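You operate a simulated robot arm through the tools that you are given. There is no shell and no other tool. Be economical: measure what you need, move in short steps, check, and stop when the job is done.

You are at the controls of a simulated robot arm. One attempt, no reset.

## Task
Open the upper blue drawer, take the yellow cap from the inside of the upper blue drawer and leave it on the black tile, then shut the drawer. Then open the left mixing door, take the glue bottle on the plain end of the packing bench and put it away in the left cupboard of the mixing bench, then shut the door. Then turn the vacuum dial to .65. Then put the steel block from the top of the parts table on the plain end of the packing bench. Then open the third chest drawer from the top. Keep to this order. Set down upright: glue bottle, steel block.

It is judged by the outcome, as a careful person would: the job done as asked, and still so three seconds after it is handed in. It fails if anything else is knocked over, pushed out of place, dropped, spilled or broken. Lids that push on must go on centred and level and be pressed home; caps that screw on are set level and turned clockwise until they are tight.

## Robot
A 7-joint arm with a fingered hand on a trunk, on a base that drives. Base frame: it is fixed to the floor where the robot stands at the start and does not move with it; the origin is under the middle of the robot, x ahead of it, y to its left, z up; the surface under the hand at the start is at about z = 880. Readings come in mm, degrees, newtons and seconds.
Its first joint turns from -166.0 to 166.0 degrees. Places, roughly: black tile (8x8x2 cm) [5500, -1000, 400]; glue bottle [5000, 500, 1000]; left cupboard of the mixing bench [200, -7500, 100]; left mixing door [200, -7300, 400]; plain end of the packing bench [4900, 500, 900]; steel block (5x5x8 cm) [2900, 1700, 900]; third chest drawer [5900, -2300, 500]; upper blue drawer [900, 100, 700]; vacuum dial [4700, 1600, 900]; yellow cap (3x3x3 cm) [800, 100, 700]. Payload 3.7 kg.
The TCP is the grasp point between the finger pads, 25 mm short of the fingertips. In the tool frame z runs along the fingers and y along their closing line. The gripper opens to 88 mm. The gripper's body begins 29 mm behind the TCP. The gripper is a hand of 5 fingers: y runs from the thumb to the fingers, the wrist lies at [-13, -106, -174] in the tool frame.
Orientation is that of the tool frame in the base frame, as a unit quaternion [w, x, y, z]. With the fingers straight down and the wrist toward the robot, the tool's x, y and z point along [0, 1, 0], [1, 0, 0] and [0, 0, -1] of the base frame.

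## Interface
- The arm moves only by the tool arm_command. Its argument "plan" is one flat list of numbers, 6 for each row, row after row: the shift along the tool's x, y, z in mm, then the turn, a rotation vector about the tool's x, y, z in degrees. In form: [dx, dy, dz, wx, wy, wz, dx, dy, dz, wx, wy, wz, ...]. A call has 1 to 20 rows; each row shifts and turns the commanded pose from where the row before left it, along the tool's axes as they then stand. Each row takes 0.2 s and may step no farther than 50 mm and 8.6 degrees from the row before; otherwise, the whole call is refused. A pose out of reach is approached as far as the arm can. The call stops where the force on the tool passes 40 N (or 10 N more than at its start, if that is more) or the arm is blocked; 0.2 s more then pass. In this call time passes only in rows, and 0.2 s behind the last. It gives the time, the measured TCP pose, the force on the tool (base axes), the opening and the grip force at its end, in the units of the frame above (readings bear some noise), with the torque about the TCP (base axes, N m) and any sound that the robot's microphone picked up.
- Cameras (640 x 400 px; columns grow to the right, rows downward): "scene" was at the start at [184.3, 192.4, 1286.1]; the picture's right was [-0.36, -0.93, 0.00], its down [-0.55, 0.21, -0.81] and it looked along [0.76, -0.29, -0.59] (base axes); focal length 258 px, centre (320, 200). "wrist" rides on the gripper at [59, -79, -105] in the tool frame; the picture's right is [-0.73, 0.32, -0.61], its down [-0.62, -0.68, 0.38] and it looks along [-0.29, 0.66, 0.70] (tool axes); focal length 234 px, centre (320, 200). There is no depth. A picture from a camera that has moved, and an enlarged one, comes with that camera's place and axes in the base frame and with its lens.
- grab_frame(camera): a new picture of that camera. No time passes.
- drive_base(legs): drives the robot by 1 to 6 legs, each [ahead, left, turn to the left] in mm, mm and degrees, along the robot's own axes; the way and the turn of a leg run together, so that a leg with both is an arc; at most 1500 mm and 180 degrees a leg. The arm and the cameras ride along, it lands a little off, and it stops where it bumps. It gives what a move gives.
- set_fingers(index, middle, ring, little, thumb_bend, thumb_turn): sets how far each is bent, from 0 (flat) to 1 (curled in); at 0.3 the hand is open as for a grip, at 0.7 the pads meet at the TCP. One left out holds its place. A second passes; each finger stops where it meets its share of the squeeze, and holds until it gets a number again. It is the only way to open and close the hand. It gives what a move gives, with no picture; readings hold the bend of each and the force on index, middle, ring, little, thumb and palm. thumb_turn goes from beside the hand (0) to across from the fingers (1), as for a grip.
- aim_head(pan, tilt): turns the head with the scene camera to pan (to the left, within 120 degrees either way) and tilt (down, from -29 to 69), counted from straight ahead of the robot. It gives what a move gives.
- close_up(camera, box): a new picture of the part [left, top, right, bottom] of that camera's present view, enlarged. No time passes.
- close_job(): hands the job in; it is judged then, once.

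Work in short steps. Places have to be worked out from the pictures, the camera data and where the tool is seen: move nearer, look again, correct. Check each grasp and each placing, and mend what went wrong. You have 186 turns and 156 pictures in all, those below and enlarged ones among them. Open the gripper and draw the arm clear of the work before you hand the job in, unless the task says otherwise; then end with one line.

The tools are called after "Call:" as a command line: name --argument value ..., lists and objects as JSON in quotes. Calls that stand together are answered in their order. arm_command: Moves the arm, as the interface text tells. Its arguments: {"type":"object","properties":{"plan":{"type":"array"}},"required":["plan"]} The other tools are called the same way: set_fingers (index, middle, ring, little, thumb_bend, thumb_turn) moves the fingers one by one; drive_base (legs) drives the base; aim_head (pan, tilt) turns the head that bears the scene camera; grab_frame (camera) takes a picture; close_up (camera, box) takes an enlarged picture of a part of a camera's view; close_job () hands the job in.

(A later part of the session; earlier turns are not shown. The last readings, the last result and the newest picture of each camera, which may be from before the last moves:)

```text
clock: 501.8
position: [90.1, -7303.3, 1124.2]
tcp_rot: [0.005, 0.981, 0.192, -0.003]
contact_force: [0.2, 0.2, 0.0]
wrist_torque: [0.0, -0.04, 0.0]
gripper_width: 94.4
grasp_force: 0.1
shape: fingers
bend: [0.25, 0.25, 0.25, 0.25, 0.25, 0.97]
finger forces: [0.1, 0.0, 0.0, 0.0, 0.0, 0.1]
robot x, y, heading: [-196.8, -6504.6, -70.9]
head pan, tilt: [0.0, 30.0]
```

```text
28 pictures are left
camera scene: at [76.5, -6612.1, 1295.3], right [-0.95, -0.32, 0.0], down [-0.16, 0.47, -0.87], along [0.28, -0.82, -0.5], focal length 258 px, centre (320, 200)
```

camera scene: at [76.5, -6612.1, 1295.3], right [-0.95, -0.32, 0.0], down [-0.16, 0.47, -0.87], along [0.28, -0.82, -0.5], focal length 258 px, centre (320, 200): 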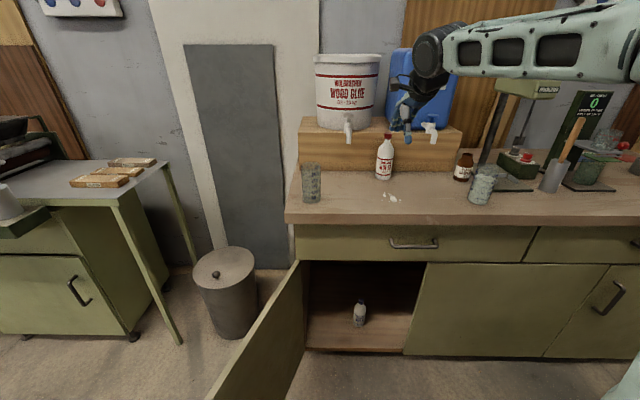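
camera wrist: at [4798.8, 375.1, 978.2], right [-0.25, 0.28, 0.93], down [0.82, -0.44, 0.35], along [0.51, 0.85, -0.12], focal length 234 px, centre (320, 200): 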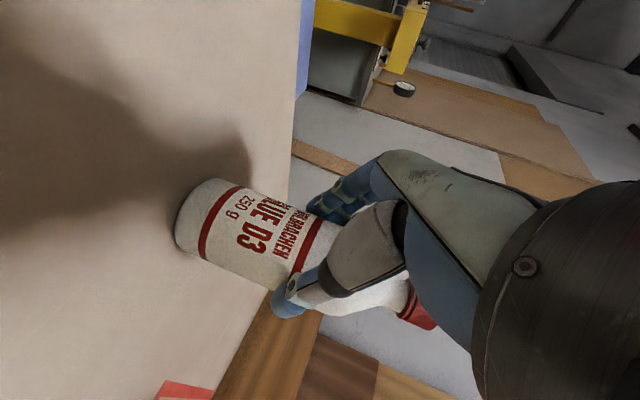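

The bottle stands upright on the bench at about [135, -7477]. I'll pre-close thumb, index and middle and come straight down over its cap.

Call:
set_fingers --index 0.42 --middle 0.42 --ring 0.3 --little 0.3 --thumb_bend 0.42

Call:
arm_command --plan '[-6, 44, 0, 0, 0, 0, -6, 44, 0, 0, 0, 0, -6, 44, 0, 0, 0, 0, -6, 44, 0, 0, 0, 0]'

Call:
grab_frame --camera "wrist"

```text
clock: 502.8
position: [90.7, -7305.1, 1125.7]
tcp_rot: [0.005, 0.981, 0.194, -0.003]
contact_force: [1.2, -1.0, -0.1]
wrist_torque: [0.06, -0.02, -0.04]
gripper_width: 59.4
grasp_force: 0.0
shape: fingers
bend: [0.42, 0.42, 0.3, 0.3, 0.42, 0.99]
finger forces: [0.0, 0.0, 0.1, 0.0, 0.0, 0.2]
robot x, y, heading: [-199.0, -6505.5, -71.2]
head pan, tilt: [0.0, 30.0]
```

```text
clock: 503.8
position: [131.1, -7474.3, 1127.3]
tcp_rot: [0.007, 0.981, 0.192, -0.002]
contact_force: [-0.3, -0.3, 0.1]
wrist_torque: [-0.02, 0.0, -0.01]
gripper_width: 59.5
grasp_force: 0.1
shape: fingers
bend: [0.42, 0.42, 0.3, 0.3, 0.42, 0.99]
finger forces: [0.1, 0.0, 0.1, 0.0, 0.1, 0.0]
robot x, y, heading: [-199.8, -6503.3, -71.2]
head pan, tilt: [0.0, 30.0]
```

```text
27 pictures are left
camera wrist: at [156.4, -7375.9, 1232.7], right [-0.55, -0.56, 0.62], down [-0.84, 0.39, -0.39], along [-0.02, -0.73, -0.69], focal length 234 px, centre (320, 200)
```

wrist: 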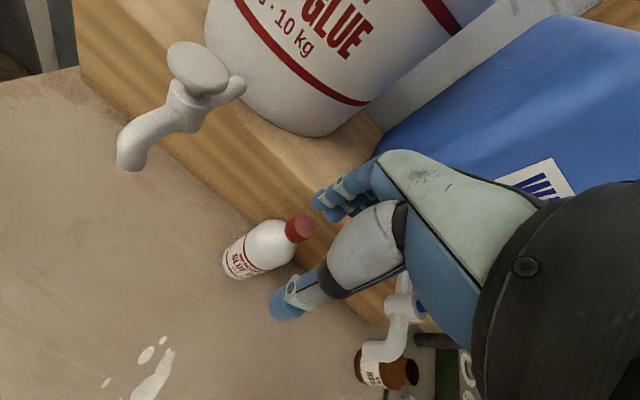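

Both cameras now agree the bottle is at [138, -7521]. I'll move 46 mm further and come down over the cap.

Call:
arm_command --plan '[-6, 23, 0, 0, 0, 0, -5, 23, 0, 0, 0, 0, 0, 0, 25, 0, 0, 0, 0, 0, 22, 0, 0, 0]'

Call:
grab_frame --camera "wrist"

```text
clock: 504.8
position: [141.9, -7521.0, 1080.1]
tcp_rot: [0.008, 0.981, 0.194, -0.002]
contact_force: [0.5, 0.1, -0.1]
wrist_torque: [0.01, 0.0, 0.0]
gripper_width: 59.4
grasp_force: 0.0
shape: fingers
bend: [0.42, 0.42, 0.3, 0.3, 0.42, 0.99]
finger forces: [0.0, 0.0, 0.0, 0.0, 0.0, 0.1]
robot x, y, heading: [-196.5, -6500.9, -71.3]
head pan, tilt: [0.0, 30.0]
```

```text
26 pictures are left
camera wrist: at [167.1, -7422.7, 1185.7], right [-0.55, -0.57, 0.62], down [-0.84, 0.39, -0.39], along [-0.02, -0.73, -0.69], focal length 234 px, centre (320, 200)
```

wrist: 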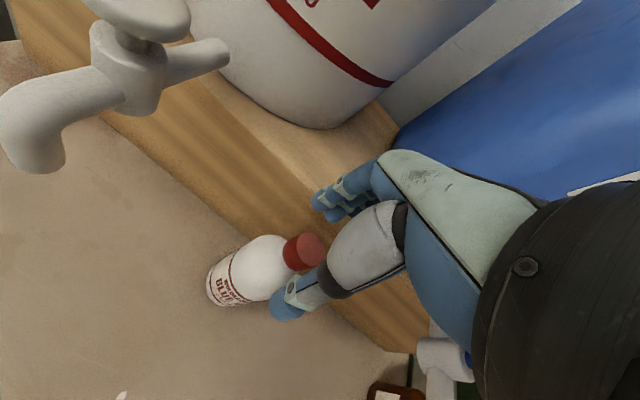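

The cap lies almost exactly under the grasp point. Final descent, then close.

Call:
arm_command --plan '[-4, 4, 14, 0, 0, 0, 0, 0, 12, 0, 0, 0, 0, 0, 10, 0, 0, 0]'

Call:
set_fingers --index 0.7 --middle 0.7 --thumb_bend 0.7

Call:
set_fingers --index 0.8 --middle 0.8 --thumb_bend 0.8

Call:
arm_command --plan '[0, 0, -10, 0, 0, 0, 0, 0, -20, 0, 0, 0, 0, 0, -30, 0, 0, 0]'

Call:
grab_frame --camera "wrist"

```text
clock: 505.6
position: [140.6, -7527.2, 1042.3]
tcp_rot: [0.006, 0.981, 0.192, -0.003]
contact_force: [0.2, -0.4, -0.5]
wrist_torque: [-0.02, 0.0, -0.01]
gripper_width: 59.6
grasp_force: 0.0
shape: fingers
bend: [0.42, 0.42, 0.3, 0.3, 0.42, 0.99]
finger forces: [0.1, 0.0, 0.0, 0.0, 0.1, 0.1]
robot x, y, heading: [-202.3, -6500.4, -71.1]
head pan, tilt: [0.0, 30.0]
```

```text
clock: 506.6
position: [141.9, -7527.0, 1044.1]
tcp_rot: [0.006, 0.981, 0.193, -0.002]
contact_force: [0.5, -0.9, 0.8]
wrist_torque: [-0.06, -0.03, 0.02]
gripper_width: 10.7
grasp_force: 5.8
shape: fingers
bend: [0.66, 0.65, 0.3, 0.3, 0.63, 1.0]
finger forces: [2.0, 4.4, 0.1, 0.0, 5.2, 0.0]
robot x, y, heading: [-198.1, -6500.8, -71.2]
head pan, tilt: [0.0, 30.0]
```

```text
clock: 507.6
position: [140.6, -7528.0, 1043.8]
tcp_rot: [0.007, 0.981, 0.193, -0.003]
contact_force: [0.7, 0.6, 0.5]
wrist_torque: [0.0, -0.02, 0.03]
gripper_width: 7.6
grasp_force: 15.2
shape: fingers
bend: [0.72, 0.65, 0.3, 0.3, 0.66, 1.0]
finger forces: [6.4, 9.1, 0.0, 0.1, 13.8, 0.0]
robot x, y, heading: [-199.1, -6502.4, -71.3]
head pan, tilt: [0.0, 30.0]
```

```text
clock: 508.4
position: [138.2, -7527.4, 1100.7]
tcp_rot: [0.006, 0.981, 0.193, -0.003]
contact_force: [-0.5, -0.3, -2.8]
wrist_torque: [0.0, 0.0, 0.0]
gripper_width: 7.5
grasp_force: 14.2
shape: fingers
bend: [0.72, 0.65, 0.3, 0.3, 0.66, 1.0]
finger forces: [6.4, 8.4, 0.0, 0.0, 13.5, 0.1]
robot x, y, heading: [-200.5, -6506.7, -71.2]
head pan, tilt: [0.0, 30.0]
```

```text
25 pictures are left
camera wrist: at [163.7, -7428.9, 1206.3], right [-0.55, -0.57, 0.62], down [-0.84, 0.39, -0.39], along [-0.02, -0.73, -0.69], focal length 234 px, centre (320, 200)
```

wrist: 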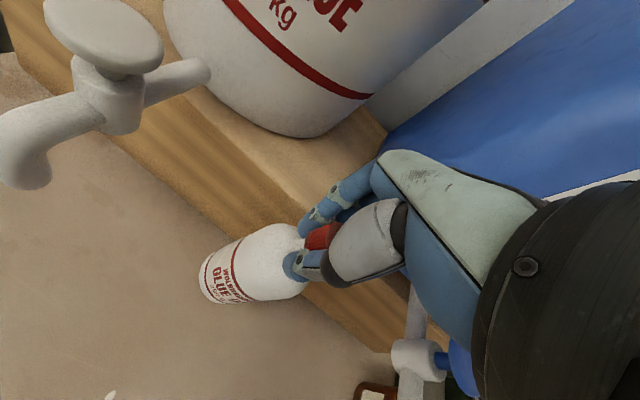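

The bottle hangs securely from the cap grip, its base ~158 mm below the grasp point. I'll back out from the bench and lower in front of the cupboard.

Call:
drive_base --legs '[[-480, 150, 0.8]]'

Call:
arm_command --plan '[-20, 0, 45, 0, 0, 0, -20, 0, 45, 0, 0, 0, -20, 0, 45, 0, 0, 0, -20, 0, 45, 0, 0, 0, -20, 0, 45, 0, 0, 0, -20, 0, 45, 0, 0, 0, 0, 0, 48, 0, 0, 0, 0, 0, 48, 0, 0, 0, 0, 0, 48, 0, 0, 0, 0, 0, 48, 0, 0, 0, 0, 0, 48, 0, 0, 0, 0, 0, 48, 0, 0, 0]'

Call:
arm_command --plan '[0, 0, 40, 0, 0, 0, 0, 0, 40, 0, 0, 0, 0, 0, 40, 0, 0, 0, 0, 0, 40, 0, 0, 0, 0, 0, 40, 0, 0, 0]'

```text
clock: 511.3
position: [129.0, -7017.1, 1101.2]
tcp_rot: [0.006, 0.98, 0.2, -0.003]
contact_force: [-1.3, 0.4, -2.3]
wrist_torque: [-0.01, 0.02, -0.05]
gripper_width: 7.4
grasp_force: 13.7
shape: fingers
bend: [0.72, 0.65, 0.3, 0.3, 0.66, 1.0]
finger forces: [6.3, 8.2, 0.0, 0.2, 13.4, 0.0]
robot x, y, heading: [-225.1, -6000.5, -70.3]
head pan, tilt: [0.0, 30.0]
```

```text
clock: 513.9
position: [18.3, -7074.2, 545.6]
tcp_rot: [0.007, 0.98, 0.2, -0.002]
contact_force: [-1.0, 0.0, -2.0]
wrist_torque: [-0.02, 0.0, 0.01]
gripper_width: 6.7
grasp_force: 13.7
shape: fingers
bend: [0.72, 0.65, 0.3, 0.3, 0.67, 1.0]
finger forces: [6.0, 8.8, 0.0, 0.0, 13.0, 0.0]
robot x, y, heading: [-224.7, -5995.5, -70.4]
head pan, tilt: [0.0, 30.0]
```

```text
clock: 515.1
position: [14.3, -7058.2, 369.0]
tcp_rot: [0.006, 0.98, 0.201, -0.003]
contact_force: [0.2, -0.5, -2.6]
wrist_torque: [0.0, 0.02, 0.01]
gripper_width: 6.5
grasp_force: 13.9
shape: fingers
bend: [0.73, 0.65, 0.3, 0.3, 0.67, 1.0]
finger forces: [5.6, 9.0, 0.1, 0.1, 12.8, 0.1]
out of reach, approached as far as the arm can: row 5
robot x, y, heading: [-226.5, -6000.2, -70.1]
head pan, tilt: [0.0, 30.0]
```

Call:
arm_command --plan '[0, -40, 0, 0, 0, 0, 0, -40, 0, 0, 0, 0, 0, 0, 30, 0, 0, 0, 0, 0, 30, 0, 0, 0, 0, 0, 30, 0, 0, 0]'

```text
clock: 516.3
position: [-18.3, -6981.5, 332.9]
tcp_rot: [0.006, 0.98, 0.201, -0.003]
contact_force: [-0.1, -0.5, -2.9]
wrist_torque: [-0.01, 0.03, -0.02]
gripper_width: 6.2
grasp_force: 13.5
shape: fingers
bend: [0.73, 0.65, 0.3, 0.3, 0.67, 0.99]
finger forces: [5.8, 9.2, 0.1, 0.0, 12.9, 0.1]
out of reach, approached as far as the arm can: row 4, 5
robot x, y, heading: [-228.7, -6001.6, -70.4]
head pan, tilt: [0.0, 30.0]
```

The lowest the hand goes here is z≈333, putting the bottle's base near z 175. Re-measuring the cupboard floor gives ~140, so that's close. I'll move in with the bottle at this height.

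Call:
drive_base --legs '[[0, 138, 0], [400, 0, 0]]'

Call:
close_up --camera "scene" --box '[250, 230, 450, 355]'

Call:
grab_frame --camera "wrist"

```text
clock: 519.8
position: [233.4, -7320.6, 333.1]
tcp_rot: [0.006, 0.981, 0.194, -0.002]
contact_force: [-0.4, 0.1, -3.2]
wrist_torque: [0.01, 0.04, 0.03]
gripper_width: 6.4
grasp_force: 13.6
shape: fingers
bend: [0.73, 0.65, 0.3, 0.3, 0.67, 0.99]
finger forces: [5.7, 8.8, 0.0, 0.0, 12.8, 0.0]
robot x, y, heading: [37.2, -6333.8, -71.1]
head pan, tilt: [0.0, 30.0]
```

```text
3.20 times, centred on (350, 292) of scene
camera zoom: at [316.1, -6445.4, 1295.3], right [-0.95, -0.33, 0.0], down [-0.16, 0.47, -0.87], along [0.28, -0.82, -0.5], focal length 827 px, centre (224, -96)
```

zoom: 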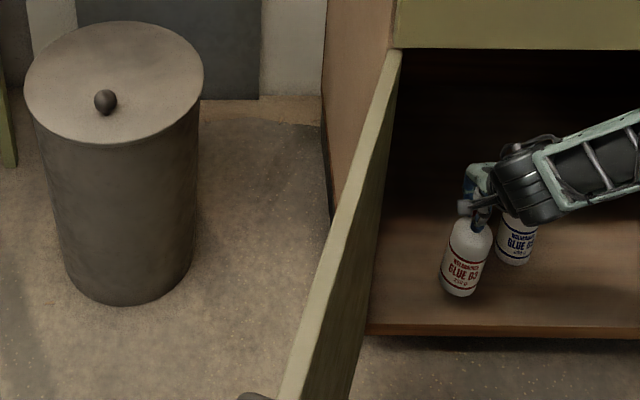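

```text
23 pictures are left
camera wrist: at [258.2, -7222.4, 438.3], right [-0.55, -0.57, 0.62], down [-0.84, 0.39, -0.39], along [-0.02, -0.73, -0.69], focal length 234 px, centre (320, 200)
```

wrist: 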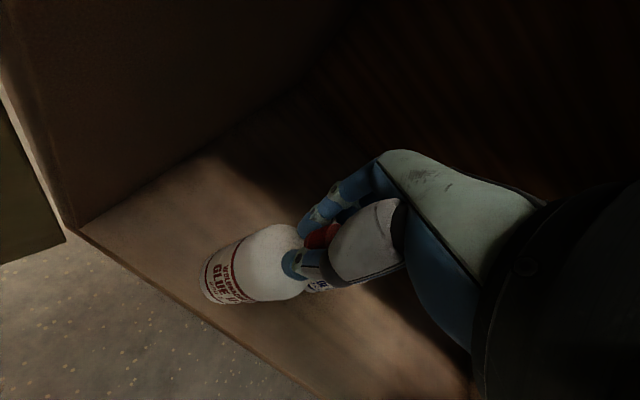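

The bottle is inside, just above the cupboard floor and clear of the other bottle. I'll tilt the hand a few degrees to gain reach and lower until it touches.

Call:
arm_command --plan '[0, 0, 5, 4, 0, 0, 0, 0, 8, 4, 0, 0, 0, 0, 8, 2, 0, 0, 0, 0, 8, 0, 0, 0]'

```text
clock: 520.8
position: [235.9, -7312.9, 325.3]
tcp_rot: [-0.079, 0.978, 0.192, -0.019]
contact_force: [-0.4, 0.9, -2.8]
wrist_torque: [0.0, 0.01, 0.0]
gripper_width: 5.9
grasp_force: 14.2
shape: fingers
bend: [0.73, 0.65, 0.3, 0.3, 0.67, 0.99]
finger forces: [5.6, 9.2, 0.0, 0.0, 12.7, 0.0]
out of reach, approached as far as the arm can: row 1, 2, 3, 4
robot x, y, heading: [39.2, -6339.1, -70.8]
head pan, tilt: [0.0, 30.0]
```

Reach is better closer in. I'll pull the hand back upright, lower it a bit more, re-position the base slightly right, then drive in again.

Call:
arm_command --plan '[13, -40, 0, -5, 0, 0, 13, -40, 0, -5, 0, 0, 13, -40, 0, 0, 0, 0, 13, 0, 8, 0, 0, 0, 13, 0, 8, 0, 0, 0, 13, 0, 8, 0, 0, 0]'

Call:
drive_base --legs '[[0, -80, 0]]'

```text
clock: 522.2
position: [263.8, -7170.2, 315.5]
tcp_rot: [0.004, 0.981, 0.192, -0.004]
contact_force: [0.2, -0.4, -2.6]
wrist_torque: [-0.02, -0.01, -0.02]
gripper_width: 4.6
grasp_force: 12.3
shape: fingers
bend: [0.73, 0.65, 0.3, 0.3, 0.68, 0.99]
finger forces: [4.6, 8.6, 0.0, 0.0, 11.2, 0.0]
out of reach, approached as far as the arm can: row 6
robot x, y, heading: [41.4, -6334.9, -71.3]
head pan, tilt: [0.0, 30.0]
```

```text
clock: 523.2
position: [188.4, -7196.7, 316.0]
tcp_rot: [0.004, 0.981, 0.195, -0.004]
contact_force: [0.5, -0.6, -2.4]
wrist_torque: [0.0, 0.03, -0.02]
gripper_width: 3.3
grasp_force: 11.9
shape: fingers
bend: [0.73, 0.65, 0.3, 0.3, 0.68, 0.99]
finger forces: [4.4, 8.6, 0.0, 0.1, 11.0, 0.1]
robot x, y, heading: [-38.6, -6360.2, -70.8]
head pan, tilt: [0.0, 30.0]
```

The grip width is creeping down, so the cap may be slipping. Quick check before moving in.

Call:
close_up --camera "scene" --box '[270, 240, 430, 340]'

```text
4.00 times, centred on (350, 290) of scene
camera zoom: at [239.3, -6471.4, 1295.3], right [-0.94, -0.33, 0.0], down [-0.16, 0.47, -0.87], along [0.28, -0.82, -0.5], focal length 1034 px, centre (200, -160)
```

zoom: 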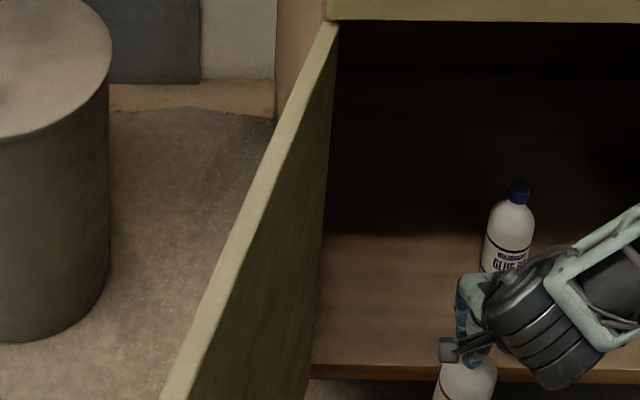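

Call:
drive_base --legs '[[135, 0, 0]]'

Call:
close_up --camera "scene" --box '[290, 260, 450, 360]'

```text
clock: 524.5
position: [232.8, -7322.7, 316.3]
tcp_rot: [0.003, 0.981, 0.194, -0.003]
contact_force: [0.4, -0.9, -2.9]
wrist_torque: [-0.01, -0.04, 0.01]
gripper_width: 2.4
grasp_force: 12.1
shape: fingers
bend: [0.73, 0.65, 0.3, 0.3, 0.68, 0.99]
finger forces: [4.5, 8.4, 0.0, 0.0, 11.0, 0.0]
robot x, y, heading: [5.9, -6488.8, -70.9]
head pan, tilt: [0.0, 30.0]
```

```text
4.00 times, centred on (370, 310) of scene
camera zoom: at [282.9, -6596.5, 1295.3], right [-0.94, -0.33, 0.0], down [-0.16, 0.47, -0.87], along [0.28, -0.82, -0.5], focal length 1034 px, centre (120, -240)
```

zoom: 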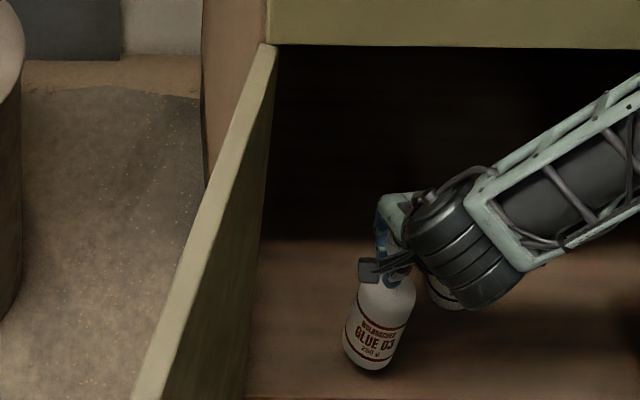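

Inside again, and lower now. Lowering gently until the base touches.

Call:
arm_command --plan '[0, 0, 6, 0, 0, 0, 0, 0, 6, 0, 0, 0, 0, 0, 6, 0, 0, 0, 0, 0, 6, 0, 0, 0]'

```text
clock: 525.5
position: [232.1, -7322.6, 315.8]
tcp_rot: [0.004, 0.981, 0.195, -0.003]
contact_force: [0.2, -0.1, -2.7]
wrist_torque: [0.0, 0.01, 0.0]
gripper_width: 2.7
grasp_force: 11.8
shape: fingers
bend: [0.73, 0.65, 0.3, 0.3, 0.68, 0.99]
finger forces: [4.6, 8.5, 0.0, 0.0, 11.0, 0.1]
out of reach, approached as far as the arm can: row 1, 2, 3, 4
robot x, y, heading: [7.9, -6488.7, -70.8]
head pan, tilt: [0.0, 30.0]
```

The base is within about a centimetre of the floor, which is as low as the arm goes. I'll release with a small, even opening.

Call:
set_fingers --index 0.56 --middle 0.54 --thumb_bend 0.54

Call:
set_fingers --index 0.38 --middle 0.38 --thumb_bend 0.36

Call:
close_up --camera "scene" --box '[290, 260, 450, 360]'

```text
clock: 526.5
position: [232.1, -7321.2, 314.8]
tcp_rot: [0.003, 0.981, 0.195, -0.004]
contact_force: [0.4, -0.8, 0.6]
wrist_torque: [0.01, -0.01, 0.0]
gripper_width: 29.9
grasp_force: 0.0
shape: fingers
bend: [0.56, 0.54, 0.3, 0.3, 0.54, 1.0]
finger forces: [0.0, 0.0, 0.1, 0.0, 0.0, 0.1]
robot x, y, heading: [5.0, -6490.5, -70.9]
head pan, tilt: [0.0, 30.0]
```

```text
clock: 527.5
position: [233.5, -7323.1, 317.0]
tcp_rot: [0.003, 0.981, 0.194, -0.004]
contact_force: [-0.6, -0.8, 0.0]
wrist_torque: [-0.01, 0.0, -0.02]
gripper_width: 69.3
grasp_force: 0.0
shape: fingers
bend: [0.38, 0.38, 0.3, 0.3, 0.36, 0.98]
finger forces: [0.1, 0.1, 0.0, 0.0, 0.1, 0.0]
robot x, y, heading: [4.6, -6486.6, -71.2]
head pan, tilt: [0.0, 30.0]
```

```text
4.00 times, centred on (370, 310) of scene
camera zoom: at [282.8, -6596.4, 1295.3], right [-0.94, -0.33, 0.0], down [-0.16, 0.47, -0.87], along [0.28, -0.82, -0.5], focal length 1034 px, centre (120, -240)
```

zoom: 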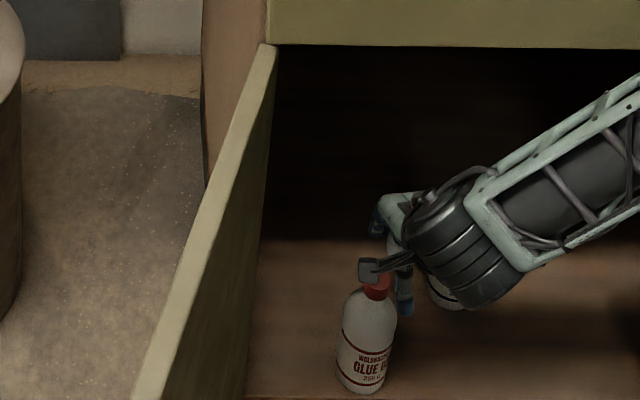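

The glue bottle stands upright inside, next to the other one. I'll lift the hand off it, back out, raise above the door height, make a fist, and get to the outer side of the door.

Call:
arm_command --plan '[0, 0, -25, 0, 0, 0, 0, 0, -25, 0, 0, 0]'

Call:
drive_base --legs '[[-470, 0, 0]]'

Call:
arm_command --plan '[0, 0, -45, 0, 0, 0, 0, 0, -45, 0, 0, 0, 0, 0, -45, 0, 0, 0, 0, 0, -45, 0, 0, 0, 0, 0, -45, 0, 0, 0, 0, 0, -45, 0, 0, 0, 0, 0, -45, 0, 0, 0, 0, 0, -45, 0, 0, 0]'

Call:
set_fingers --index 1.0 --middle 1.0 --ring 1.0 --little 1.0 --thumb_bend 0.6 --thumb_turn 0.5

Call:
drive_base --legs '[[0, 510, 0], [150, 0, 0]]'

Call:
grab_frame --camera "scene"

```text
clock: 528.1
position: [233.5, -7322.2, 366.7]
tcp_rot: [0.004, 0.981, 0.195, -0.003]
contact_force: [-0.8, 0.8, 0.3]
wrist_torque: [-0.02, 0.0, -0.02]
gripper_width: 69.4
grasp_force: 0.1
shape: fingers
bend: [0.38, 0.38, 0.3, 0.3, 0.36, 0.98]
finger forces: [0.0, 0.1, 0.0, 0.0, 0.0, 0.1]
robot x, y, heading: [7.3, -6490.3, -71.1]
head pan, tilt: [0.0, 30.0]
```

```text
clock: 530.9
position: [71.4, -6880.9, 366.9]
tcp_rot: [0.003, 0.982, 0.188, -0.004]
contact_force: [-0.5, -0.2, 0.3]
wrist_torque: [0.0, -0.02, -0.01]
gripper_width: 69.5
grasp_force: 0.0
shape: fingers
bend: [0.38, 0.38, 0.3, 0.3, 0.36, 0.98]
finger forces: [0.0, 0.0, 0.1, 0.1, 0.0, 0.0]
robot x, y, heading: [-145.4, -6043.5, -71.8]
head pan, tilt: [0.0, 30.0]
```

```text
clock: 532.7
position: [70.0, -6877.4, 728.4]
tcp_rot: [0.003, 0.982, 0.187, -0.004]
contact_force: [1.2, 0.5, 0.4]
wrist_torque: [0.01, 0.01, 0.0]
gripper_width: 69.8
grasp_force: 0.0
shape: fingers
bend: [0.38, 0.38, 0.3, 0.3, 0.36, 0.98]
finger forces: [0.0, 0.0, 0.0, 0.0, 0.0, 0.0]
robot x, y, heading: [-145.3, -6042.3, -71.3]
head pan, tilt: [0.0, 30.0]
```

```text
clock: 533.7
position: [69.7, -6876.8, 727.7]
tcp_rot: [0.003, 0.982, 0.188, -0.003]
contact_force: [-0.3, -0.1, 0.1]
wrist_torque: [0.02, -0.02, -0.02]
gripper_width: 48.3
grasp_force: 0.2
shape: fingers
bend: [1.0, 1.0, 1.0, 1.0, 0.6, 0.51]
finger forces: [0.0, 0.0, 0.0, 0.1, 0.1, 0.1]
robot x, y, heading: [-147.2, -6044.5, -71.5]
head pan, tilt: [0.0, 30.0]
```

```text
clock: 537.7
position: [610.4, -6855.5, 728.0]
tcp_rot: [0.003, 0.982, 0.19, -0.004]
contact_force: [-0.7, -0.4, 0.4]
wrist_torque: [0.02, -0.02, -0.03]
gripper_width: 48.3
grasp_force: 0.0
shape: fingers
bend: [1.0, 1.0, 1.0, 1.0, 0.6, 0.51]
finger forces: [0.0, 0.0, 0.0, 0.0, 0.0, 0.0]
robot x, y, heading: [394.7, -6027.1, -71.4]
head pan, tilt: [0.0, 30.0]
```

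```text
19 pictures are left
camera scene: at [669.3, -6133.7, 1295.3], right [-0.95, -0.32, 0.0], down [-0.16, 0.47, -0.87], along [0.28, -0.82, -0.5], focal length 258 px, centre (320, 200)
```

scene: 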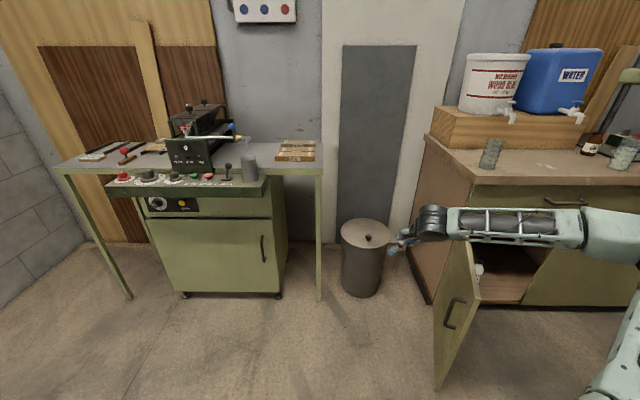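

The hand is on the outer side of the door. I'll lower it, then sweep right and forward with the base to push the door shut.

Call:
arm_command --plan '[0, 0, 45, 0, 0, 0, 0, 0, 45, 0, 0, 0, 0, 0, 45, 0, 0, 0, 0, 0, 45, 0, 0, 0, 0, 0, 45, 0, 0, 0, 0, 0, 25, 0, 0, 0]'

Call:
drive_base --legs '[[0, -430, 0], [130, -230, 0], [40, -20, 0]]'

Call:
grab_frame --camera "scene"

```text
clock: 539.1
position: [610.0, -6858.6, 476.8]
tcp_rot: [0.004, 0.982, 0.19, -0.003]
contact_force: [0.9, 0.3, 0.4]
wrist_torque: [0.02, -0.03, 0.04]
gripper_width: 48.3
grasp_force: 0.1
shape: fingers
bend: [1.0, 1.0, 1.0, 1.0, 0.6, 0.51]
finger forces: [0.0, 0.1, 0.0, 0.1, 0.0, 0.0]
robot x, y, heading: [394.1, -6023.7, -71.4]
head pan, tilt: [0.0, 30.0]
```

```text
clock: 543.8
position: [18.9, -7235.6, 476.5]
tcp_rot: [0.003, 0.982, 0.191, -0.004]
contact_force: [0.3, -0.3, 0.7]
wrist_torque: [-0.02, 0.01, 0.0]
gripper_width: 48.3
grasp_force: 0.0
shape: fingers
bend: [1.0, 1.0, 1.0, 1.0, 0.6, 0.51]
finger forces: [0.0, 0.0, 0.0, 0.0, 0.0, 0.0]
robot x, y, heading: [-201.7, -6400.7, -71.1]
head pan, tilt: [0.0, 30.0]
```

```text
18 pictures are left
camera scene: at [77.5, -6510.2, 1295.3], right [-0.95, -0.32, 0.0], down [-0.16, 0.47, -0.87], along [0.28, -0.82, -0.5], focal length 258 px, centre (320, 200)
```

scene: 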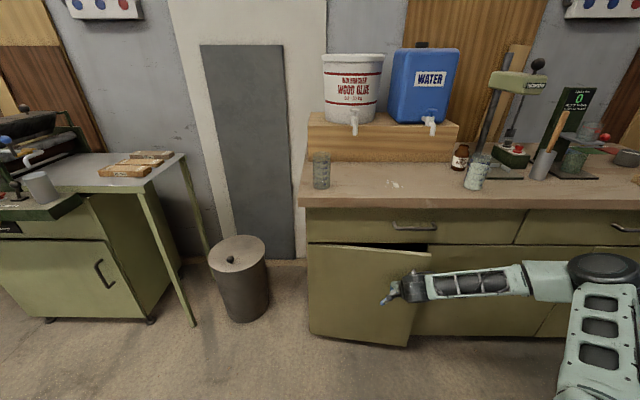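

The door is almost closed. A final forward push by the arm until it seats.

Call:
arm_command --plan '[0, 20, 0, 0, 0, 0, 0, 20, 0, 0, 0, 0, 0, 15, 0, 0, 0, 0, 0, 15, 0, 0, 0, 0, 0, 12, 0, 0, 0, 0, 0, 10, 0, 0, 0, 0, 0, 10, 0, 0, 0, 0]'

Call:
close_up --camera "scene" --box '[290, 190, 466, 300]'

```text
clock: 544.7
position: [43.4, -7291.4, 473.2]
tcp_rot: [0.0, 0.981, 0.193, -0.004]
contact_force: [-3.8, 10.2, 0.4]
wrist_torque: [-0.53, -0.19, -0.07]
gripper_width: 48.2
grasp_force: 5.2
shape: fingers
bend: [1.0, 1.0, 1.0, 1.0, 0.6, 0.51]
finger forces: [0.1, 10.4, 0.0, 0.1, 0.0, 0.0]
robot x, y, heading: [-197.9, -6399.3, -71.4]
head pan, tilt: [0.0, 30.0]
stopped in row 4: the force on the tool passed its limit at 71 N (the readings are from after the stop); the commanded pose is now the measured one
```

```text
3.64 times, centred on (378, 245) of scene
camera zoom: at [77.2, -6509.7, 1295.3], right [-0.95, -0.32, 0.0], down [-0.16, 0.47, -0.87], along [0.28, -0.82, -0.5], focal length 940 px, centre (109, 36)
```

zoom: 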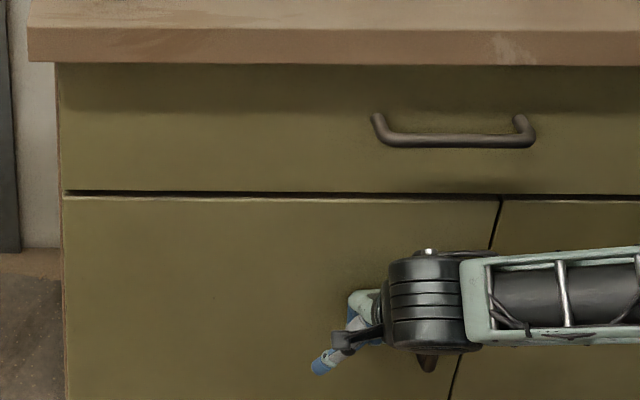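

The door is shut flush. Now I'll tuck the arm to the compact travel pose and head for the vacuum dial.

Call:
arm_command --plan '[0, -40, 0, 0, 0, 0, 0, -40, -10, 0, 0, 0, 0, -30, -40, 0, 0, 0, 0, -30, -40, 0, 0, 0, -15, -20, -43, 0, 0, 0, -15, -20, -43, 0, 0, 0, -15, -20, -43, 0, 0, 0, -15, -10, -45, 0, 0, 0, -15, -10, -45, 0, 0, 0, -15, 0, -45, 0, 0, 0, -15, 0, -45, 0, 0, 0, 0, 0, -45, 0, 0, 0, 0, 0, -45, 0, 0, 0, 0, 0, -45, 0, 0, 0, 0, 0, -45, 0, 0, 0]'

Call:
drive_base --legs '[[-480, 0, 0], [0, 0, 1], [0, 1240, 0], [0, 0, -2], [0, 1240, 0], [0, 0, -1.5]]'

```text
clock: 547.9
position: [-135.0, -7129.7, 1053.7]
tcp_rot: [0.0, 0.981, 0.193, -0.004]
contact_force: [0.2, 1.0, -0.6]
wrist_torque: [0.0, -0.04, -0.01]
gripper_width: 48.3
grasp_force: 0.0
shape: fingers
bend: [1.0, 1.0, 1.0, 1.0, 0.6, 0.51]
finger forces: [0.1, 0.0, 0.0, 0.0, 0.0, 0.0]
robot x, y, heading: [-199.1, -6401.8, -71.2]
head pan, tilt: [0.0, 30.0]
```

```text
clock: 563.4
position: [1991.1, -5927.7, 1054.4]
tcp_rot: [0.001, 0.987, 0.163, -0.004]
contact_force: [-0.7, -0.1, -0.2]
wrist_torque: [0.0, -0.02, 0.02]
gripper_width: 48.5
grasp_force: 0.1
shape: fingers
bend: [1.0, 1.0, 1.0, 1.0, 0.6, 0.51]
finger forces: [0.0, 0.0, 0.0, 0.0, 0.0, 0.0]
robot x, y, heading: [1971.8, -5201.6, -74.7]
head pan, tilt: [0.0, 30.0]
```

Call:
drive_base --legs '[[0, 0, 4.4], [-1500, 0, 0], [0, 0, 0.8], [-1400, 0, 0]]'

```text
clock: 578.4
position: [1013.2, -3190.3, 1054.4]
tcp_rot: [0.001, 0.973, 0.233, -0.005]
contact_force: [-0.1, 0.4, -0.1]
wrist_torque: [-0.01, 0.0, 0.03]
gripper_width: 48.4
grasp_force: 0.0
shape: fingers
bend: [1.0, 1.0, 1.0, 1.0, 0.6, 0.51]
finger forces: [0.0, 0.1, 0.1, 0.0, 0.0, 0.0]
robot x, y, heading: [888.2, -2474.8, -66.6]
head pan, tilt: [0.0, 30.0]
```

Call:
drive_base --legs '[[0, 0, -3.7], [-700, 145, 0], [-900, 0, 0]]'

```text
clock: 587.1
position: [557.9, -1643.2, 1053.4]
tcp_rot: [0.001, 0.979, 0.202, -0.004]
contact_force: [-0.1, 0.2, -0.7]
wrist_torque: [0.0, 0.0, 0.02]
gripper_width: 48.3
grasp_force: 0.1
shape: fingers
bend: [1.0, 1.0, 1.0, 1.0, 0.6, 0.51]
finger forces: [0.1, 0.0, 0.0, 0.0, 0.0, 0.1]
robot x, y, heading: [480.6, -917.8, -70.0]
head pan, tilt: [0.0, 30.0]
```

Call:
drive_base --legs '[[-950, 0, 0], [-900, 0, 0], [0, 0, 89.6], [1430, -380, 0], [880, -800, 0]]'

```text
clock: 612.9
position: [3160.3, 453.7, 1052.9]
tcp_rot: [0.004, 0.565, 0.825, -0.003]
contact_force: [-0.1, -0.5, 1.1]
wrist_torque: [-0.04, 0.0, 0.01]
gripper_width: 48.4
grasp_force: 0.0
shape: fingers
bend: [1.0, 1.0, 1.0, 1.0, 0.6, 0.51]
finger forces: [0.1, 0.0, 0.0, 0.1, 0.0, 0.1]
robot x, y, heading: [2428.7, 402.7, 17.9]
head pan, tilt: [0.0, 30.0]
```

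Call:
drive_base --legs '[[0, 0, 1.8], [1300, 130, 0], [320, 290, 0]]'

Call:
aim_head --pan -8 --tilt 35

Call:
grab_frame --camera "scene"

```text
clock: 622.1
position: [4588.6, 1362.4, 1053.7]
tcp_rot: [0.002, 0.568, 0.823, -0.002]
contact_force: [-0.2, 0.4, 0.8]
wrist_torque: [0.04, -0.01, 0.01]
gripper_width: 48.2
grasp_force: 0.1
shape: fingers
bend: [1.0, 1.0, 1.0, 1.0, 0.6, 0.51]
finger forces: [0.1, 0.0, 0.0, 0.0, 0.1, 0.0]
robot x, y, heading: [3857.3, 1314.5, 17.6]
head pan, tilt: [0.0, 30.0]
```

```text
clock: 622.8
position: [4588.5, 1362.4, 1053.8]
tcp_rot: [0.003, 0.569, 0.823, -0.003]
contact_force: [0.8, 0.0, -0.5]
wrist_torque: [0.01, -0.02, 0.0]
gripper_width: 48.5
grasp_force: 0.0
shape: fingers
bend: [1.0, 1.0, 1.0, 1.0, 0.6, 0.51]
finger forces: [0.1, 0.0, 0.0, 0.0, 0.1, 0.0]
robot x, y, heading: [3859.4, 1312.3, 17.4]
head pan, tilt: [-8.0, 35.0]
```

```text
16 pictures are left
camera scene: at [3975.9, 1571.4, 1287.5], right [0.16, -0.99, 0.0], down [-0.57, -0.09, -0.82], along [0.81, 0.14, -0.57], focal length 258 px, centre (320, 200)
```

scene: 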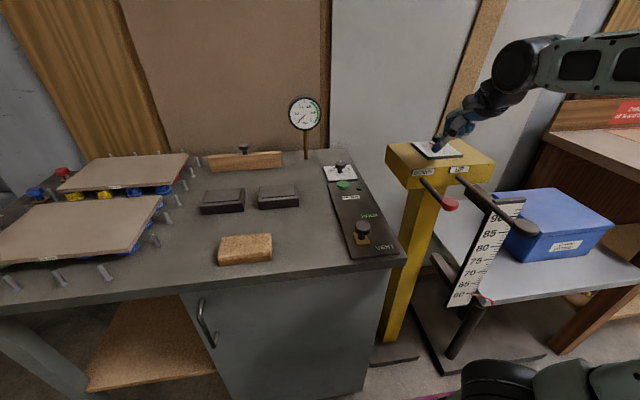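

The dial with its white plate is at the right end of the grey cabinet. I'll raise the hand away from the yellow post and zoom in on the dial.

Call:
arm_command --plan '[0, -20, -40, 0, 0, 0, 20, -30, -20, 0, 0, 0]'

Call:
close_up --camera "scene" --box '[316, 152, 364, 182]'

```text
clock: 623.4
position: [4535.2, 1361.7, 1113.8]
tcp_rot: [0.003, 0.567, 0.824, -0.002]
contact_force: [0.0, 0.4, -0.8]
wrist_torque: [-0.02, 0.04, 0.0]
gripper_width: 48.8
grasp_force: 0.0
shape: fingers
bend: [1.0, 1.0, 1.0, 1.0, 0.6, 0.51]
finger forces: [0.0, 0.0, 0.0, 0.1, 0.0, 0.0]
robot x, y, heading: [3862.9, 1314.9, 17.8]
head pan, tilt: [-8.0, 35.0]
```

```text
13.33 times, centred on (340, 167) of scene
camera zoom: at [3976.1, 1571.4, 1287.5], right [0.16, -0.99, 0.0], down [-0.57, -0.09, -0.82], along [0.81, 0.13, -0.57], focal length 3446 px, centre (53, 640)
```

zoom: 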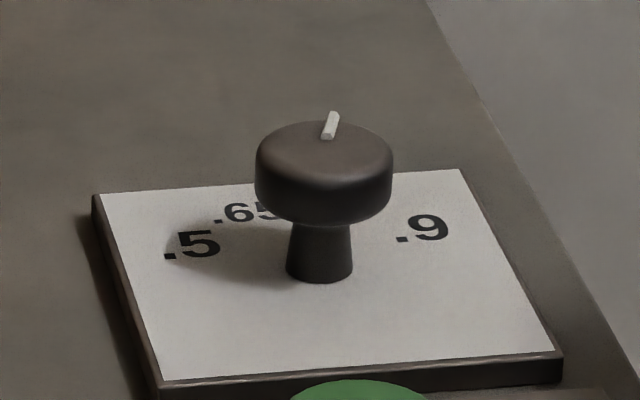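

The dial shows .5, .65 and .9, and the pointer now sits about straight ahead (.8). The .65 mark is ~38° counter-clockwise from it. I'll set a three-finger pinch and hover over the knob to measure it.

Call:
set_fingers --index 0.44 --middle 0.44 --ring 0.9 --little 0.9 --thumb_bend 0.44 --thumb_turn 1.0

Call:
arm_command --plan '[32, 37, 0, 0, 0, 0, 32, 37, 0, 0, 0, 0, 32, 37, 0, 0, 0, 0, 32, 37, 0, 0, 0, 0, 32, 37, 0, 0, 0, 0, 32, 37, 0, 0, 0, 0, 0, 0, 35, 0, 0, 0, 0, 0, 35, 0, 0, 0, 0, 0, 34, 0, 0, 0]'

Call:
grab_frame --camera "wrist"

```text
clock: 624.4
position: [4535.4, 1361.8, 1113.2]
tcp_rot: [0.003, 0.568, 0.823, -0.002]
contact_force: [-0.9, -0.4, 0.5]
wrist_torque: [0.02, 0.02, 0.01]
gripper_width: 54.2
grasp_force: 0.1
shape: fingers
bend: [0.44, 0.44, 0.9, 0.9, 0.44, 0.99]
finger forces: [0.0, 0.1, 0.0, 0.0, 0.0, 0.0]
robot x, y, heading: [3861.9, 1313.3, 17.4]
head pan, tilt: [-8.0, 35.0]
```

```text
clock: 626.4
position: [4673.9, 1620.8, 1008.3]
tcp_rot: [0.005, 0.568, 0.823, -0.002]
contact_force: [0.1, 0.1, 0.0]
wrist_torque: [0.01, 0.01, 0.01]
gripper_width: 54.3
grasp_force: 0.0
shape: fingers
bend: [0.44, 0.44, 0.9, 0.9, 0.44, 0.99]
finger forces: [0.1, 0.0, 0.0, 0.1, 0.0, 0.0]
robot x, y, heading: [3858.4, 1315.9, 17.6]
head pan, tilt: [-8.0, 35.0]
```

```text
14 pictures are left
camera wrist: at [4578.3, 1649.5, 1115.9], right [0.56, -0.56, 0.61], down [-0.41, -0.83, -0.38], along [0.72, -0.04, -0.69], focal length 234 px, centre (320, 200)
```

wrist: 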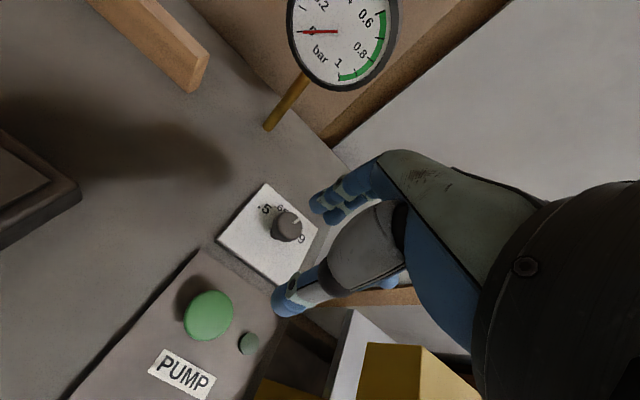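

Triangulation puts the knob at about [4729, 1633] with its top near z 908. A close look gives the pointer and label angles.

Call:
close_up --camera "wrist" --box '[216, 178, 328, 248]'

```text
5.71 times, centred on (272, 213) of wrist
camera zoom: at [4578.3, 1649.5, 1115.9], right [0.56, -0.56, 0.61], down [-0.41, -0.83, -0.38], along [0.72, -0.04, -0.69], focal length 1338 px, centre (594, 126)
```

zoom: 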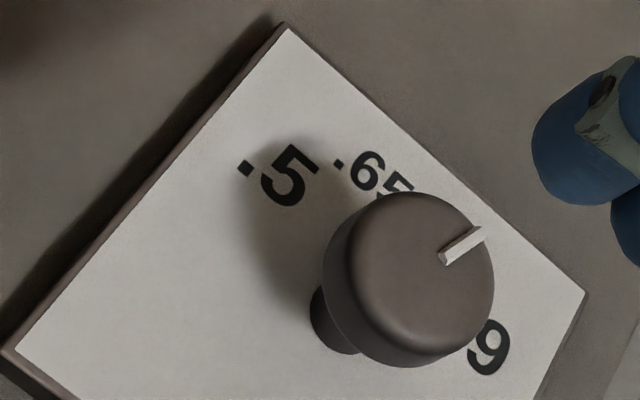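

The pointer is at ~-3° and .65 at +38.7°, so I need about 40° counter-clockwise. I'll descend over the knob and pinch it.

Call:
arm_command --plan '[-4, 29, 0, 0, 0, 0, -4, 29, 0, 0, 0, 0, 0, 0, 35, 0, 0, 0, 0, 0, 30, 0, 0, 0, 0, 0, 20, 0, 0, 0, 0, 0, 12, 0, 0, 0]'

Call:
close_up --camera "wrist" --box '[216, 178, 376, 278]'

```text
clock: 627.8
position: [4729.2, 1633.1, 911.0]
tcp_rot: [0.002, 0.568, 0.823, -0.001]
contact_force: [0.3, 0.2, 0.6]
wrist_torque: [0.0, -0.01, -0.03]
gripper_width: 54.4
grasp_force: 0.0
shape: fingers
bend: [0.44, 0.44, 0.9, 0.9, 0.44, 0.99]
finger forces: [0.0, 0.0, 0.2, 0.0, 0.0, 0.0]
robot x, y, heading: [3859.4, 1313.0, 17.7]
head pan, tilt: [-8.0, 35.0]
```

```text
4.00 times, centred on (296, 228) of wrist
camera zoom: at [4634.5, 1662.7, 1017.6], right [0.56, -0.56, 0.61], down [-0.41, -0.83, -0.38], along [0.72, -0.04, -0.69], focal length 937 px, centre (416, 88)
```

zoom: 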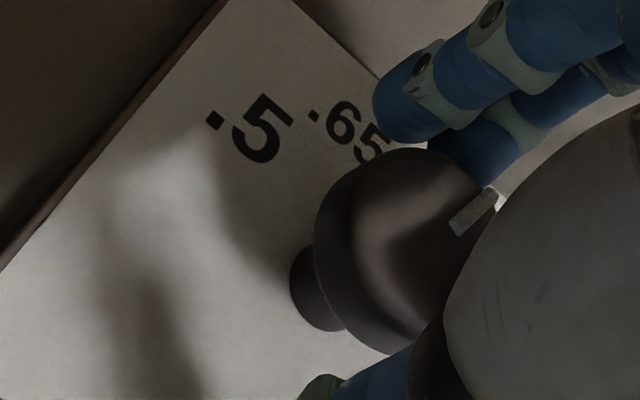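

The knob is between thumb and fingers. Closing the pinch.

Call:
set_fingers --index 0.66 --middle 0.66 --thumb_bend 0.66

Call:
arm_command --plan '[0, 0, 0, 0, 0, -6.7, 0, 0, 0, 0, 0, -6.7, 0, 0, 0, 0, 0, -6.7, 0, 0, 0, 0, 0, -6.7, 0, 0, 0, 0, 0, -6.7, 0, 0, 0, 0, 0, -6.5]'

Call:
close_up --camera "scene" --box '[308, 142, 372, 182]'

```text
clock: 628.8
position: [4729.9, 1634.0, 910.7]
tcp_rot: [0.003, 0.567, 0.823, -0.002]
contact_force: [11.5, 6.1, -2.2]
wrist_torque: [0.1, -0.18, 0.07]
gripper_width: 23.8
grasp_force: 8.6
shape: fingers
bend: [0.55, 0.57, 0.9, 0.9, 0.62, 1.0]
finger forces: [7.0, 6.3, 0.0, 0.2, 2.6, 0.1]
robot x, y, heading: [3859.7, 1313.4, 17.6]
head pan, tilt: [-8.0, 35.0]
```

```text
clock: 630.2
position: [4729.7, 1634.2, 910.4]
tcp_rot: [0.002, 0.25, 0.968, -0.005]
contact_force: [3.6, 3.9, -3.6]
wrist_torque: [0.04, -0.04, 0.03]
gripper_width: 22.9
grasp_force: 6.5
shape: fingers
bend: [0.58, 0.59, 0.9, 0.9, 0.6, 1.0]
finger forces: [4.8, 5.6, 0.0, 0.0, 3.9, 0.0]
robot x, y, heading: [3857.4, 1313.9, 17.5]
head pan, tilt: [-8.0, 35.0]
```

```text
10.00 times, centred on (340, 162) of scene
camera zoom: at [3976.1, 1571.7, 1287.4], right [0.16, -0.99, 0.0], down [-0.57, -0.09, -0.82], along [0.81, 0.13, -0.57], focal length 2584 px, centre (120, 580)
```

zoom: 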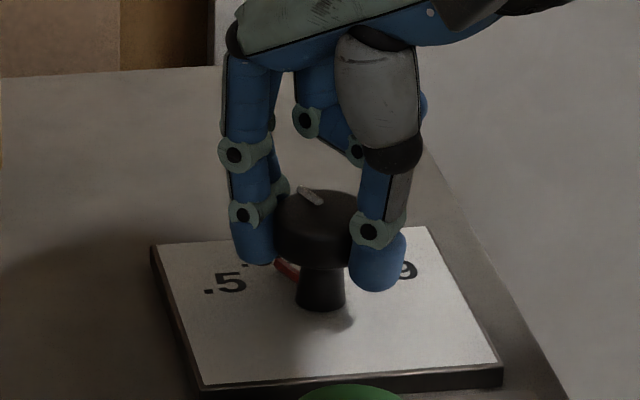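

The knob turned. I'll release it, lift off and check where the pointer stands.

Call:
set_fingers --index 0.42 --middle 0.42 --thumb_bend 0.42

Call:
arm_command --plan '[0, 0, -30, 0, 0, 0, 0, 0, -40, 0, 0, 0, 0, 0, -40, 0, 0, 0, 0, -45, 0, 0, 0, 8, 0, -45, 0, 0, 0, 8, 0, -45, 0, 0, 0, 8, 0, -45, 0, 0, 0, 8]'

Call:
close_up --camera "scene" --box '[316, 152, 364, 182]'

```text
clock: 631.2
position: [4732.1, 1634.0, 911.3]
tcp_rot: [0.002, 0.252, 0.968, -0.003]
contact_force: [-0.7, 0.3, -0.5]
wrist_torque: [0.01, 0.02, -0.01]
gripper_width: 58.3
grasp_force: 0.0
shape: fingers
bend: [0.42, 0.42, 0.9, 0.9, 0.42, 0.99]
finger forces: [0.0, 0.0, 0.0, 0.1, 0.1, 0.0]
robot x, y, heading: [3860.1, 1314.3, 17.7]
head pan, tilt: [-8.0, 35.0]
```

```text
clock: 632.8
position: [4612.9, 1498.0, 1018.4]
tcp_rot: [0.002, 0.509, 0.861, -0.003]
contact_force: [0.3, -0.5, -0.5]
wrist_torque: [0.03, 0.02, -0.01]
gripper_width: 58.8
grasp_force: 0.1
shape: fingers
bend: [0.42, 0.42, 0.9, 0.9, 0.42, 0.99]
finger forces: [0.0, 0.1, 0.0, 0.0, 0.0, 0.0]
robot x, y, heading: [3856.8, 1315.9, 17.7]
head pan, tilt: [-8.0, 35.0]
```

```text
13.33 times, centred on (340, 167) of scene
camera zoom: at [3976.3, 1571.5, 1287.5], right [0.16, -0.99, 0.0], down [-0.57, -0.09, -0.82], along [0.81, 0.13, -0.57], focal length 3446 px, centre (53, 640)
```

zoom: 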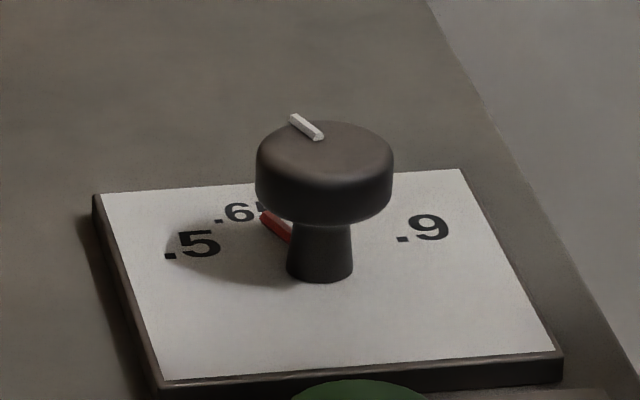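

The red pointer stands on .65. Next, the steel block: I'll raise and tuck the hand, back up past the parts table and come round to its front.

Call:
arm_command --plan '[-25, -35, -20, 0, 0, 0, -25, -35, -20, 0, 0, 0, -25, -35, -20, 0, 0, 0, -25, -35, -20, 0, 0, 0, 0, -20, -20, 0, 0, 0]'

Call:
drive_base --legs '[[0, 0, 2], [-200, -130, 0], [-1350, 0, 0], [0, 800, 0]]'

Call:
aim_head --pan 0 --tilt 35

Call:
grab_frame --camera "scene"

```text
clock: 634.0
position: [4521.5, 1338.0, 1119.4]
tcp_rot: [0.002, 0.509, 0.861, -0.002]
contact_force: [-0.2, 0.3, -0.2]
wrist_torque: [0.03, 0.04, 0.0]
gripper_width: 58.5
grasp_force: 0.1
shape: fingers
bend: [0.42, 0.42, 0.9, 0.9, 0.42, 0.99]
finger forces: [0.1, 0.1, 0.0, 0.1, 0.0, 0.1]
robot x, y, heading: [3859.1, 1312.3, 17.6]
head pan, tilt: [-8.0, 35.0]
```

```text
clock: 646.5
position: [2818.7, 1464.5, 1119.7]
tcp_rot: [0.003, 0.5, 0.866, -0.002]
contact_force: [0.3, 0.0, -0.2]
wrist_torque: [-0.04, 0.0, 0.05]
gripper_width: 58.8
grasp_force: 0.1
shape: fingers
bend: [0.42, 0.42, 0.9, 0.9, 0.42, 0.99]
finger forces: [0.0, 0.0, 0.0, 0.0, 0.1, 0.0]
robot x, y, heading: [2158.0, 1423.3, 18.4]
head pan, tilt: [-8.0, 35.0]
```

```text
clock: 647.2
position: [2818.8, 1464.7, 1119.5]
tcp_rot: [0.002, 0.5, 0.866, -0.002]
contact_force: [-0.2, 0.3, 0.5]
wrist_torque: [-0.02, 0.03, -0.02]
gripper_width: 58.5
grasp_force: 0.1
shape: fingers
bend: [0.42, 0.42, 0.9, 0.9, 0.42, 0.99]
finger forces: [0.1, 0.0, 0.0, 0.0, 0.1, 0.0]
robot x, y, heading: [2154.9, 1429.4, 18.5]
head pan, tilt: [0.0, 35.0]
```

```text
9 pictures are left
camera scene: at [2264.4, 1697.8, 1287.5], right [0.32, -0.95, 0.0], down [-0.54, -0.18, -0.82], along [0.78, 0.26, -0.57], focal length 258 px, centre (320, 200)
```

scene: 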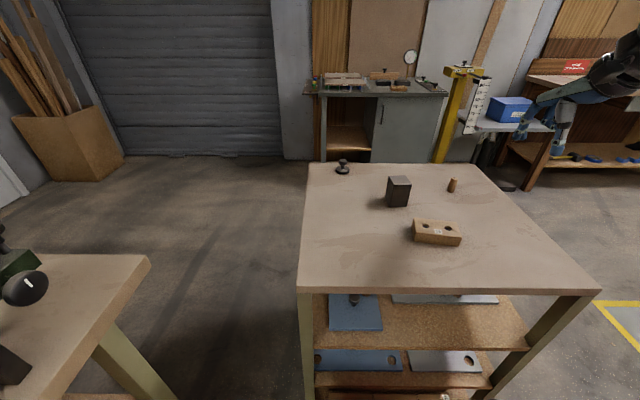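

The steel block stands near [2895, 1680]. I'll open the hand, hover above it and measure its position and yaw.

Call:
set_fingers --index 0.28 --middle 0.28 --ring 0.28 --little 0.28 --thumb_bend 0.28 --thumb_turn 1.0

Call:
arm_command --plan '[30, 34, 0, 0, 0, 0, 30, 34, 0, 0, 0, 0, 30, 34, 0, 0, 0, 0, 30, 34, 0, 0, 0, 0, 28, 34, 0, 0, 0, 0, 0, 0, 40, 0, 0, 5.5, 0, 0, 20, 0, 0, 5.5]'

Call:
grab_frame --camera "wrist"

```text
clock: 648.2
position: [2818.2, 1464.7, 1118.5]
tcp_rot: [0.003, 0.5, 0.866, -0.002]
contact_force: [0.6, -0.8, 0.2]
wrist_torque: [-0.01, 0.05, 0.01]
gripper_width: 88.4
grasp_force: 0.0
shape: fingers
bend: [0.28, 0.28, 0.28, 0.28, 0.28, 0.97]
finger forces: [0.0, 0.1, 0.0, 0.1, 0.0, 0.0]
robot x, y, heading: [2159.8, 1424.5, 18.6]
head pan, tilt: [0.0, 35.0]
```

```text
clock: 649.8
position: [2893.8, 1682.4, 1057.8]
tcp_rot: [0.004, 0.58, 0.814, -0.003]
contact_force: [-0.7, -0.2, 0.4]
wrist_torque: [-0.03, 0.03, -0.02]
gripper_width: 88.4
grasp_force: 0.1
shape: fingers
bend: [0.28, 0.28, 0.28, 0.28, 0.28, 0.97]
finger forces: [0.1, 0.0, 0.1, 0.0, 0.1, 0.0]
robot x, y, heading: [2154.7, 1428.9, 18.5]
head pan, tilt: [0.0, 35.0]
```

```text
8 pictures are left
camera wrist: at [2798.7, 1713.6, 1164.5], right [0.54, -0.58, 0.61], down [-0.44, -0.81, -0.38], along [0.72, -0.07, -0.69], focal length 234 px, centre (320, 200)
```

wrist: 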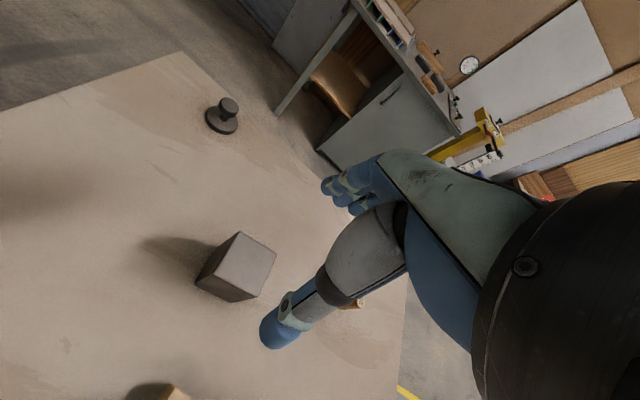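

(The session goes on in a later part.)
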